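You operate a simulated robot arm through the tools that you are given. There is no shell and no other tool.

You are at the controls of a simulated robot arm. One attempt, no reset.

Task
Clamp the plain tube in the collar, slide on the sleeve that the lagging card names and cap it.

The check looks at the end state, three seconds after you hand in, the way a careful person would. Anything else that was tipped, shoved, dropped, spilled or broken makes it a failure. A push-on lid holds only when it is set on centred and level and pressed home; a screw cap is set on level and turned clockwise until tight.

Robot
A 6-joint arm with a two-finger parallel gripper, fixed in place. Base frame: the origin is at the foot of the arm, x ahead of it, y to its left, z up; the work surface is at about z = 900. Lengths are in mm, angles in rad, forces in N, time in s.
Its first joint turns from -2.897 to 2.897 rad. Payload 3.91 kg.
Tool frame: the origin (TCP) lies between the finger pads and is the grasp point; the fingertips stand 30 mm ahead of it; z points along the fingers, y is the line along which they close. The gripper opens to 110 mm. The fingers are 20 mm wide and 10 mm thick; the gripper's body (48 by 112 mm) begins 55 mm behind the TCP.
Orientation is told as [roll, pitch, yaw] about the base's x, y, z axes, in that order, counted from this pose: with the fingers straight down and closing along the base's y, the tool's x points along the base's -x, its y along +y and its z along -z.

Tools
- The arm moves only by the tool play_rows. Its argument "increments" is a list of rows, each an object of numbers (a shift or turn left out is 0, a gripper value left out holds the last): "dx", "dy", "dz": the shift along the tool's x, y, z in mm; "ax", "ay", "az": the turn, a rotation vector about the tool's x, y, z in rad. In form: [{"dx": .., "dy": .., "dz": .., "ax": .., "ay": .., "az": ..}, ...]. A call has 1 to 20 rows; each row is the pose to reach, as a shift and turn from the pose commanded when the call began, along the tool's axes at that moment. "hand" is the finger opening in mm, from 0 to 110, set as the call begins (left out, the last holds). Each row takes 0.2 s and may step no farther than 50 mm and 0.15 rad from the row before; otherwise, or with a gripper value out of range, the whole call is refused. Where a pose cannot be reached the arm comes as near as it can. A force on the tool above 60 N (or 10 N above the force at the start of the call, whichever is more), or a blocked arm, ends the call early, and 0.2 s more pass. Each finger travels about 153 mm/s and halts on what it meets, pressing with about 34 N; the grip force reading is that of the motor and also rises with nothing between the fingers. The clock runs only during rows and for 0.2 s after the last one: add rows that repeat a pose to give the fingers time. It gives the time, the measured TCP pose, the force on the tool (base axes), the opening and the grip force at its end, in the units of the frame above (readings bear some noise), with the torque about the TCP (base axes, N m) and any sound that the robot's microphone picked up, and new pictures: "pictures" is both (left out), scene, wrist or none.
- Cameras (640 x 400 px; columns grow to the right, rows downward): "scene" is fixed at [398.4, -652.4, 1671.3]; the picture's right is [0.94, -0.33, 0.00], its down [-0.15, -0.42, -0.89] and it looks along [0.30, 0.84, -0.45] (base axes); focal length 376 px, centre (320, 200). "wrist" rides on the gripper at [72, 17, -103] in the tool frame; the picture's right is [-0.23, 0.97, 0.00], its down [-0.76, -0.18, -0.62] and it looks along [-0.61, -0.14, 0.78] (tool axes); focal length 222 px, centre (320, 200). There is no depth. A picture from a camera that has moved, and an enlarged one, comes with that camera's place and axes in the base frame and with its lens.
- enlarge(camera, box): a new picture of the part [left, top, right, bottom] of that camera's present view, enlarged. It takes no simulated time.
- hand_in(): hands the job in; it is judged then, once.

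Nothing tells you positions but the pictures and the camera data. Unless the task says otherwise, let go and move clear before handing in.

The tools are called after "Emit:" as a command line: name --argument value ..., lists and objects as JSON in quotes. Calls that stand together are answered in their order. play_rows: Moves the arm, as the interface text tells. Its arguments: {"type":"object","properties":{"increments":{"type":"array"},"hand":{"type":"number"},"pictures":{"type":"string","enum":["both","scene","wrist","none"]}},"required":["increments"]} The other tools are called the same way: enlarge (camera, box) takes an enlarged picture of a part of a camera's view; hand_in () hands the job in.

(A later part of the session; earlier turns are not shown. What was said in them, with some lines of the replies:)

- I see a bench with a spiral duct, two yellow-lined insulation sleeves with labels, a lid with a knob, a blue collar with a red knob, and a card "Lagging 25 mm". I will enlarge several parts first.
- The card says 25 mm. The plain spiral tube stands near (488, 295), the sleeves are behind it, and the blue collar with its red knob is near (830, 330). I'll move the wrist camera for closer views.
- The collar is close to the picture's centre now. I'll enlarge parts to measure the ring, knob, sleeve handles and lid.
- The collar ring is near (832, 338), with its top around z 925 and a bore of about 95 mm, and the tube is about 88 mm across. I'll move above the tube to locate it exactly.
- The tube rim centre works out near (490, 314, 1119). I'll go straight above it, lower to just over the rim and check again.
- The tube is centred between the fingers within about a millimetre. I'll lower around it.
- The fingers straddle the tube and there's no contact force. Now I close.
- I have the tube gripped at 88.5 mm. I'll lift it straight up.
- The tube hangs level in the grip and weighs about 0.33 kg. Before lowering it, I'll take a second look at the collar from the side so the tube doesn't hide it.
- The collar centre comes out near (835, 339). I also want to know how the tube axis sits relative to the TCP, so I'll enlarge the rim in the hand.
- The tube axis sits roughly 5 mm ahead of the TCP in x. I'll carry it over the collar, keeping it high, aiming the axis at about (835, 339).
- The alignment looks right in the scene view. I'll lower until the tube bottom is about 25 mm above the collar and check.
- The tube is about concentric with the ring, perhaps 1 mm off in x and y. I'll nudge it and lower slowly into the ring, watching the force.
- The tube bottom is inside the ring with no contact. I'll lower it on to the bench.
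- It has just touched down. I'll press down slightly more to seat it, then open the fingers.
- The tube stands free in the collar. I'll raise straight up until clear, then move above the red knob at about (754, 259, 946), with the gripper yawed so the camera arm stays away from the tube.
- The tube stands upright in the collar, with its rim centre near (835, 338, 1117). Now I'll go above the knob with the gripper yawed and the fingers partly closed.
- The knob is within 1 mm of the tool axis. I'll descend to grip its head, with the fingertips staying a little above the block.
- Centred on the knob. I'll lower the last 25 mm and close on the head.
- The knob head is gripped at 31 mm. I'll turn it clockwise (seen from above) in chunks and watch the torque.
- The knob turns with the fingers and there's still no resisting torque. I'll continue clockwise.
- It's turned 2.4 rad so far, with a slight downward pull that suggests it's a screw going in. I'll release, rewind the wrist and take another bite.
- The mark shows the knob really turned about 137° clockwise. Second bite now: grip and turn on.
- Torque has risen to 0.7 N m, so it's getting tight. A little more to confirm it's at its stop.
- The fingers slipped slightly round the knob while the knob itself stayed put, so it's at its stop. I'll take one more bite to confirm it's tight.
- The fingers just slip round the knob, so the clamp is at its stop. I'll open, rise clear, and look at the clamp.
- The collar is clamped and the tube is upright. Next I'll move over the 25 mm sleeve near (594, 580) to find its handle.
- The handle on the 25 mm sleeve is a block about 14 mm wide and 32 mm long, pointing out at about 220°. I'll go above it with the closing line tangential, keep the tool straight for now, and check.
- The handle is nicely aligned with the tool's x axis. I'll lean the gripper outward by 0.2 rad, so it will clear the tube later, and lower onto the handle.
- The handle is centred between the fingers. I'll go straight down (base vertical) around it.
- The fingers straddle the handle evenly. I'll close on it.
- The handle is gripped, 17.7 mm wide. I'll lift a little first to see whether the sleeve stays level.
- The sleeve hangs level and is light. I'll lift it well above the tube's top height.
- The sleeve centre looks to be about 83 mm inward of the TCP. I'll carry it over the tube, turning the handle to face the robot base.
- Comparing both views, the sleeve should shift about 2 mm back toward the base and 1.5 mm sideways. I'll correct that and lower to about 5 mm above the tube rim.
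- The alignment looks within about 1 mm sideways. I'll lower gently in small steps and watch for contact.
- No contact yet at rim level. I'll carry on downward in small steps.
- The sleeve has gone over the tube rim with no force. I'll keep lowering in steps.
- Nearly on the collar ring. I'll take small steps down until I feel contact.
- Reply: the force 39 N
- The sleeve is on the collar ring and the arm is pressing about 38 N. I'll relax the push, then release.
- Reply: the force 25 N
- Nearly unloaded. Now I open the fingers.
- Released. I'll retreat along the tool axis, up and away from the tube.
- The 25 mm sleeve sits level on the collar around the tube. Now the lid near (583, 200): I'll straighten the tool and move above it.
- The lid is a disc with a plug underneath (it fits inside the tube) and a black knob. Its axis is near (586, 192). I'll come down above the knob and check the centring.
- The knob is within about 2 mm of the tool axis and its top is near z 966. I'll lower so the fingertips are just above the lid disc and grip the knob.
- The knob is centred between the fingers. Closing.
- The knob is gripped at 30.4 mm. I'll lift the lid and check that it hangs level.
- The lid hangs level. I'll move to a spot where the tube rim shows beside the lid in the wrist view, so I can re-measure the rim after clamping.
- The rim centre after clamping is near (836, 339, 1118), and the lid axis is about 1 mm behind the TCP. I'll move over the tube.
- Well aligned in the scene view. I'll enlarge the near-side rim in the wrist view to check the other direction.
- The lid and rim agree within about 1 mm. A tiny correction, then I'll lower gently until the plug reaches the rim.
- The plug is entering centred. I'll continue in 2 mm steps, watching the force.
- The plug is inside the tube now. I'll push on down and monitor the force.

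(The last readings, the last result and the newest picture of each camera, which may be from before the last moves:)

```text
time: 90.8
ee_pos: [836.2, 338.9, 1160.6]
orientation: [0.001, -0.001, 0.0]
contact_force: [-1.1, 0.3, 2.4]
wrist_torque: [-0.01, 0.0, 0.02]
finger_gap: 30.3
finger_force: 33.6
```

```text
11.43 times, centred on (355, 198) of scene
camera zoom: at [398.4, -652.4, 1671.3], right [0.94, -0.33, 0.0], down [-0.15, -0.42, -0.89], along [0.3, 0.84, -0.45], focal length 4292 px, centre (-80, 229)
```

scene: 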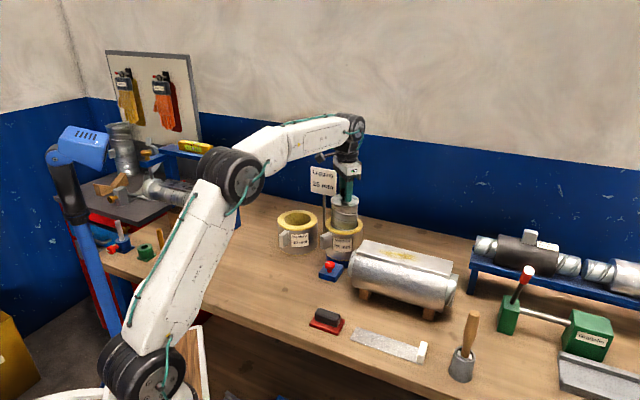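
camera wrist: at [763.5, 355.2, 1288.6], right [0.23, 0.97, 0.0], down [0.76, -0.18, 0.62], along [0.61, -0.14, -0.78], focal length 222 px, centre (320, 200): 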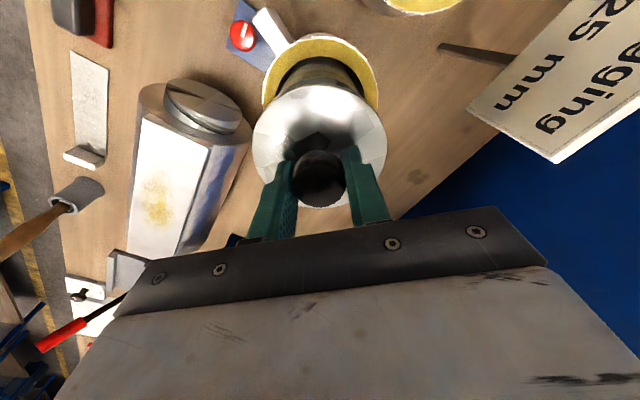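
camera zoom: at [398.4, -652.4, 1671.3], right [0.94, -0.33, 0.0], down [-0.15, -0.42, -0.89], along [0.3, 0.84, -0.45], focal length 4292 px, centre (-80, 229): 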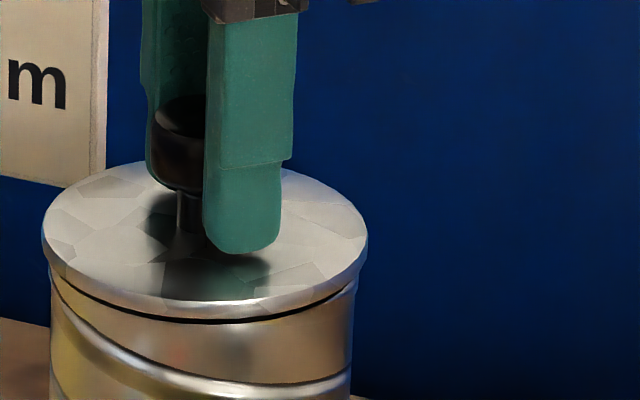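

Almost home, with a thin gap still showing under the disc. I'll press the last bit.

Emit:
play_rows --increments '[{"dz": 1}, {"dz": 2}, {"dz": 3}, {"dz": 3}]' --pictures "scene"

Emit:
enlarge --camera "scene" --box '[335, 180, 375, 215]'

```text
time: 91.8
ee_pos: [836.7, 338.9, 1159.4]
orientation: [-0.001, -0.002, -0.001]
contact_force: [0.3, 1.2, 10.5]
wrist_torque: [-0.13, 0.34, -0.01]
finger_gap: 30.3
finger_force: 34.0
```

scene: 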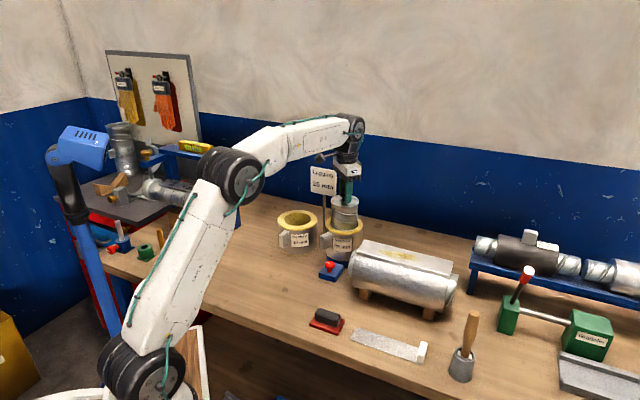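

```text
11.43 times, centred on (355, 198) of scene
camera zoom: at [398.4, -652.4, 1671.3], right [0.94, -0.33, 0.0], down [-0.15, -0.42, -0.89], along [0.3, 0.84, -0.45], focal length 4292 px, centre (-80, 229)
```

zoom: 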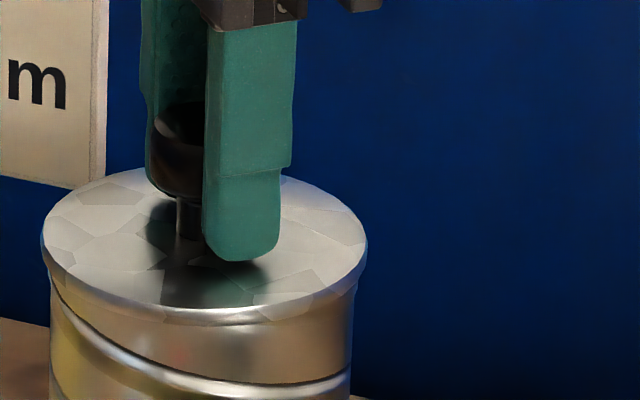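

The lid has bottomed and the force is rising. I'll press more firmly to be sure it's home.

Emit:
play_rows --increments '[{"dz": 1}, {"dz": 2}, {"dz": 3}, {"dz": 3}]' --pictures "scene"

Emit:
enlarge --camera "scene" --box '[335, 180, 375, 215]'

```text
time: 92.8
ee_pos: [836.3, 338.0, 1156.1]
orientation: [0.002, -0.004, -0.001]
contact_force: [4.9, 2.4, 32.2]
wrist_torque: [-0.1, 0.0, 0.03]
finger_gap: 30.8
finger_force: 34.2
```

scene: 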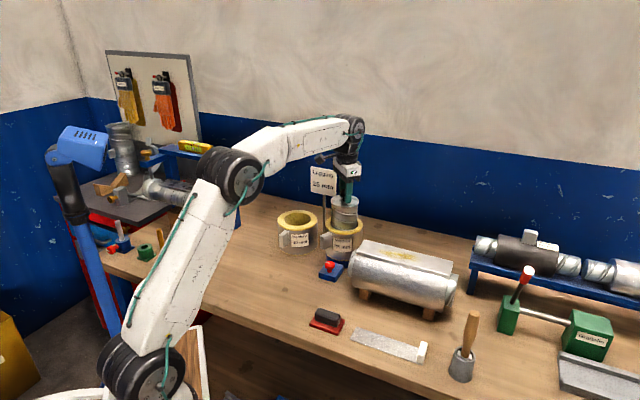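

```text
11.43 times, centred on (355, 198) of scene
camera zoom: at [398.4, -652.4, 1671.3], right [0.94, -0.33, 0.0], down [-0.15, -0.42, -0.89], along [0.3, 0.84, -0.45], focal length 4292 px, centre (-80, 229)
```

zoom: 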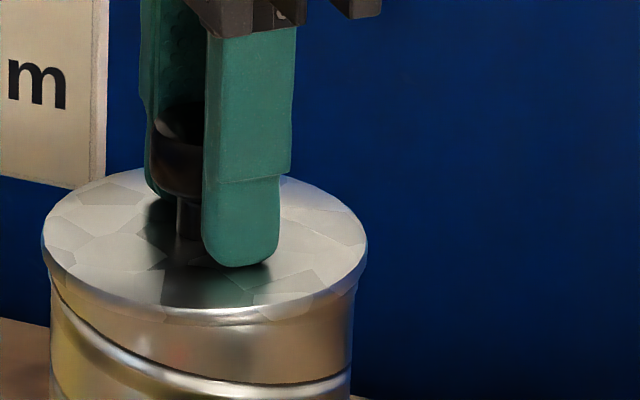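

At 32 N the fingers slip on the knob and the lid doesn't move, so it's seated. I'll relax, release and look at it.

Emit:
play_rows --increments '[{"dz": -2}, {"dz": -4}, {"dz": -4}]' --pictures "none"

Emit:
play_rows --increments '[{"dz": 0}, {"dz": 0}, {"dz": -5}, {"dz": -20}, {"dz": -45}, {"dz": -70}, {"dz": -70}]' --hand 60 --pictures "both"

Emit:
enlarge --camera "scene" --box '[335, 180, 375, 215]'

Emit:
enlarge --camera "wrist" --box '[220, 50, 420, 200]'

```text
time: 93.6
ee_pos: [836.9, 339.2, 1157.9]
orientation: [-0.003, 0.004, 0.002]
contact_force: [2.4, 0.1, 4.2]
wrist_torque: [0.05, -0.32, -0.03]
finger_gap: 30.6
finger_force: 34.5
```

```text
time: 95.2
ee_pos: [836.7, 339.0, 1228.2]
orientation: [0.0, 0.001, 0.0]
contact_force: [0.2, -0.9, 0.1]
wrist_torque: [0.0, -0.01, -0.03]
finger_gap: 60.3
finger_force: 0.0
camera wrist: at [763.6, 355.5, 1331.8], right [0.23, 0.97, 0.0], down [0.76, -0.18, 0.62], along [0.61, -0.14, -0.78], focal length 222 px, centre (320, 200)
```

scene: 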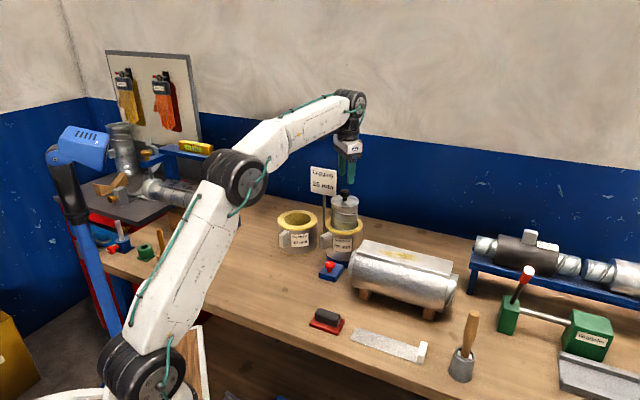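
wrist: 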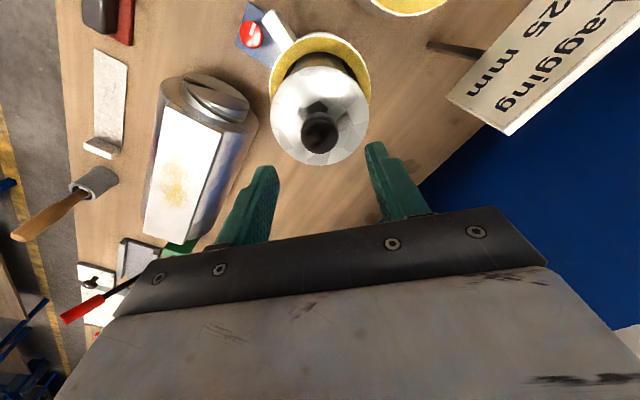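

```text
11.43 times, centred on (355, 198) of scene
camera zoom: at [398.4, -652.4, 1671.3], right [0.94, -0.33, 0.0], down [-0.15, -0.42, -0.89], along [0.3, 0.84, -0.45], focal length 4292 px, centre (-80, 229)
```

zoom: 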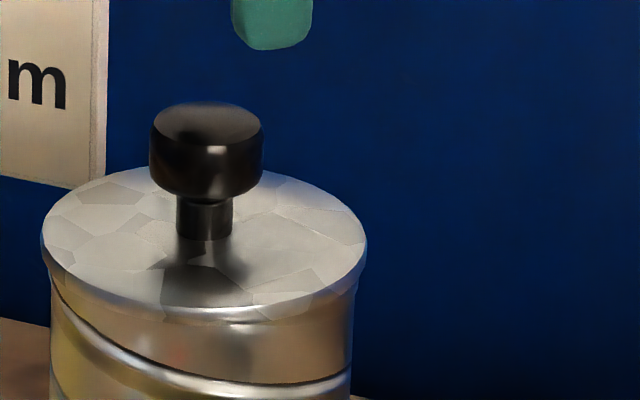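

```text
2.67 times, centred on (320, 125) of wrist
camera zoom: at [763.6, 355.5, 1331.8], right [0.23, 0.97, 0.0], down [0.76, -0.18, 0.62], along [0.61, -0.14, -0.78], focal length 592 px, centre (320, 400)
```

zoom: 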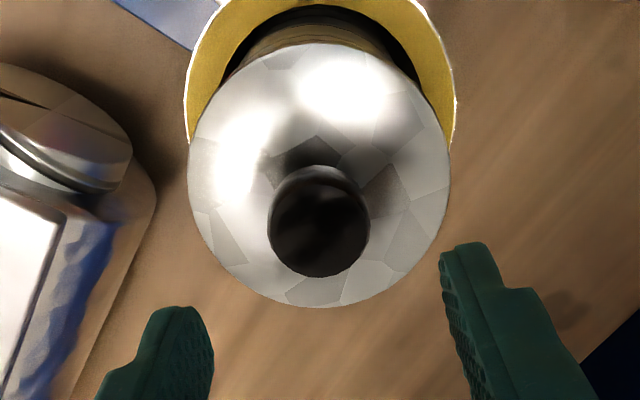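

The lid sits flush and centred. As a last assurance I'll close the fingers and press straight down on the knob top.

Emit:
play_rows --increments '[{"dz": 0}, {"dz": 0}, {"dz": 0}, {"dx": 0.4, "dz": 12}, {"dx": 0.4, "dz": 24}, {"dx": 0.4, "dz": 32}, {"dx": 0.4, "dz": 36}, {"dx": 0.4, "dz": 38}]' --hand 0 --pictures "scene"

Emit:
enlarge --camera "scene" --box '[330, 165, 380, 215]'

```text
time: 97.0
ee_pos: [836.1, 339.0, 1191.4]
orientation: [0.001, 0.0, 0.001]
contact_force: [0.3, 0.3, 1.9]
wrist_torque: [0.02, 0.05, -0.03]
finger_gap: 0.1
finger_force: 34.1
```

scene: 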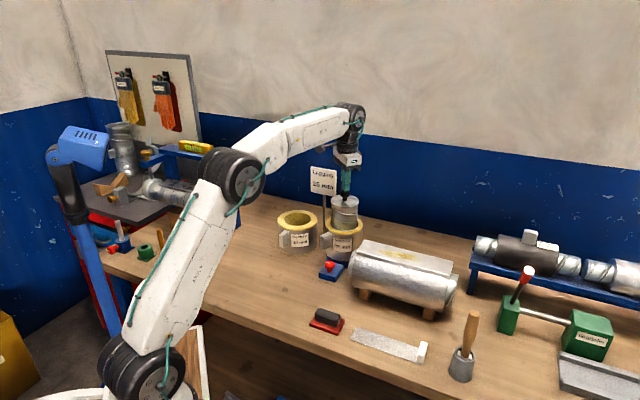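

```text
8.00 times, centred on (355, 190) of scene
camera zoom: at [398.4, -652.4, 1671.3], right [0.94, -0.33, 0.0], down [-0.15, -0.42, -0.89], along [0.3, 0.84, -0.45], focal length 3005 px, centre (40, 280)
```

zoom: 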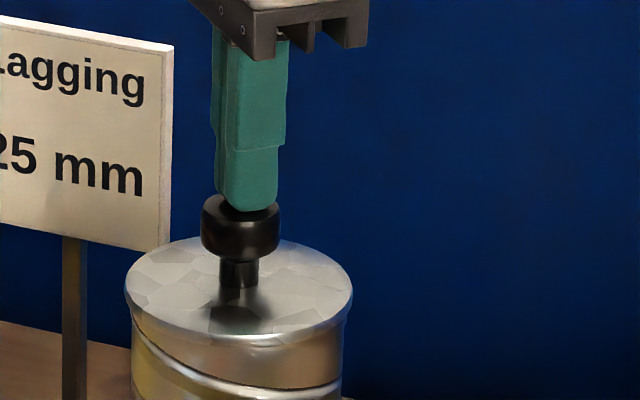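

The fingertips are on the knob's centre. Now a firm, straight push.

Emit:
play_rows --increments '[{"dz": 1}, {"dz": 2}, {"dz": 3}, {"dz": 4}, {"dz": 4}]' --pictures "scene"

Emit:
enlarge --camera "scene" --box '[330, 165, 380, 215]'

```text
time: 98.2
ee_pos: [835.2, 338.7, 1190.0]
orientation: [0.004, -0.006, -0.001]
contact_force: [7.4, 3.2, 47.0]
wrist_torque: [0.11, -0.14, 0.04]
finger_gap: 0.0
finger_force: 33.7
```

scene: 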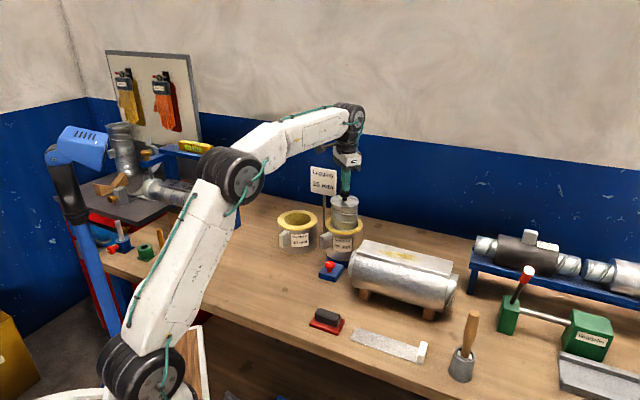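

```text
8.00 times, centred on (355, 190) of scene
camera zoom: at [398.4, -652.4, 1671.3], right [0.94, -0.33, 0.0], down [-0.15, -0.42, -0.89], along [0.3, 0.84, -0.45], focal length 3005 px, centre (40, 280)
```

zoom: 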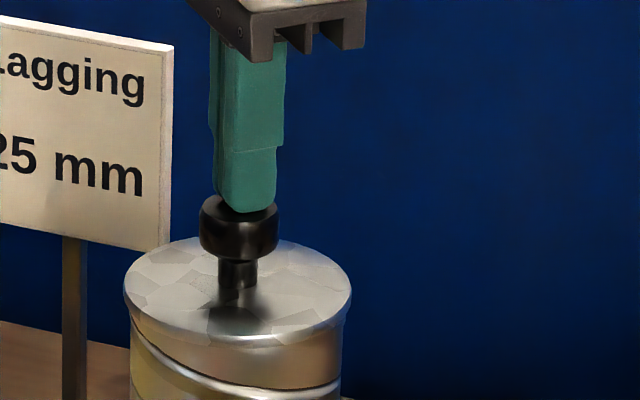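

It took 47 N with no movement, so the lid is home. I'll lift off, move clear and inspect everything.

Emit:
play_rows --increments '[{"dz": -3}, {"dz": -8}, {"dz": -30}, {"dz": -65}, {"dz": -105}, {"dx": 30, "dy": -20, "dz": -125}, {"dx": 70, "dy": -45, "dz": -125}, {"dx": 110, "dy": -70, "dz": -125}, {"dx": 150, "dy": -95, "dz": -125}, {"dx": 190, "dy": -120, "dz": -125}, {"dx": 190, "dy": -120, "dz": -125}]' --pictures "both"

Emit:
enlarge --camera "scene" --box '[300, 175, 400, 285]'

Emit:
enlarge --camera "wrist" --box '[240, 90, 440, 230]'

```text
time: 100.6
ee_pos: [646.8, 217.9, 1311.0]
orientation: [0.0, 0.0, -0.001]
contact_force: [0.4, -0.7, -1.0]
wrist_torque: [-0.02, 0.0, 0.0]
finger_gap: 0.2
finger_force: 34.2
camera wrist: at [573.4, 234.8, 1414.6], right [0.23, 0.97, 0.0], down [0.76, -0.18, 0.62], along [0.61, -0.14, -0.78], focal length 222 px, centre (320, 200)
```

scene: 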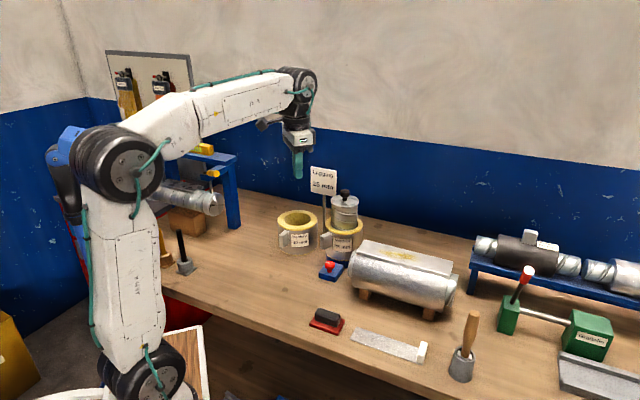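
wrist: 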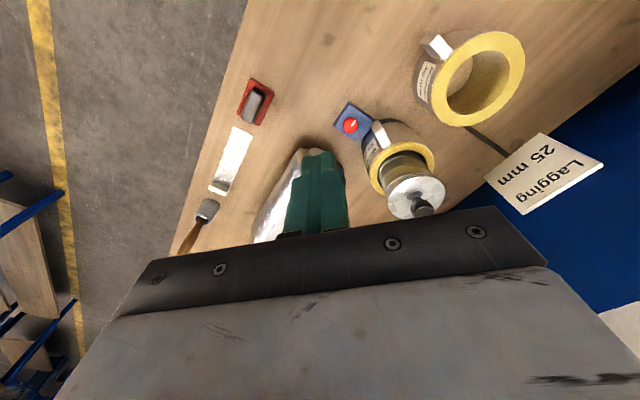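

```text
3.64 times, centred on (350, 230) of scene
camera zoom: at [398.4, -652.4, 1671.3], right [0.94, -0.33, 0.0], down [-0.15, -0.42, -0.89], along [0.3, 0.84, -0.45], focal length 1366 px, centre (211, 91)
```

zoom: 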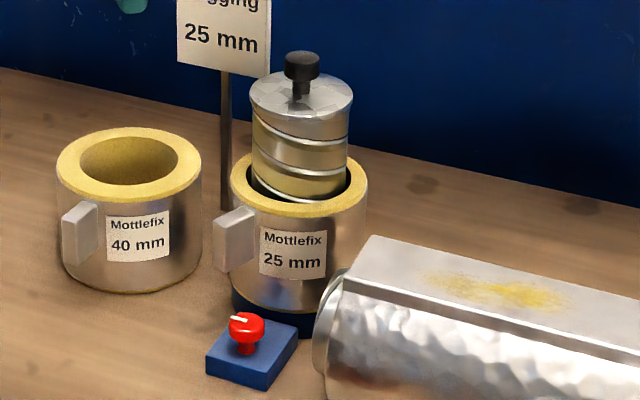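

```text
2.86 times, centred on (340, 160) of wrist
camera zoom: at [573.4, 234.8, 1414.6], right [0.23, 0.97, 0.0], down [0.76, -0.18, 0.62], along [0.61, -0.14, -0.78], focal length 635 px, centre (263, 314)
```

zoom: 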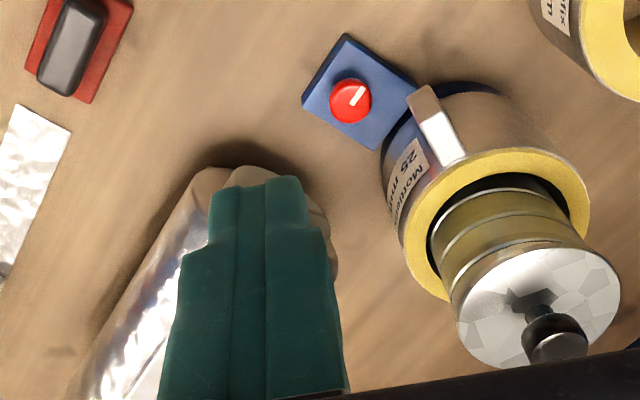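

The tube is clamped, the 25 mm sleeve sits level on the collar, the lid is flush on top, nothing else has moved and the arm is clear. I'm handing in.

Emit:
hand_in

```text
The job is handed in.
```

The job is handed in. The plain tube is clamped in the collar, the 25 mm sleeve named on the card is on it, and the lid is on top. I haven't been told the result of the check.

- **Clamp:** I turned the red knob clockwise about 4.8 rad. After that the fingers only slipped round it at 0.5 to 0.7 N m, so I took it to be at its stop. I didn't tug the tube to test the hold.
- **Sleeve:** The sleeve labelled 25 mm went over the tube without touching it. It sits level on the collar ring.
- **Lid:** The plug went into the tube centred and level. I pressed on the knob with 47 N, the lid did not move, and no gap shows under its rim. The microphone picked up no click.
- **Everything else:** The last pictures showed nothing tipped or shoved. The arm is clear of the work, with its fingers closed and empty.
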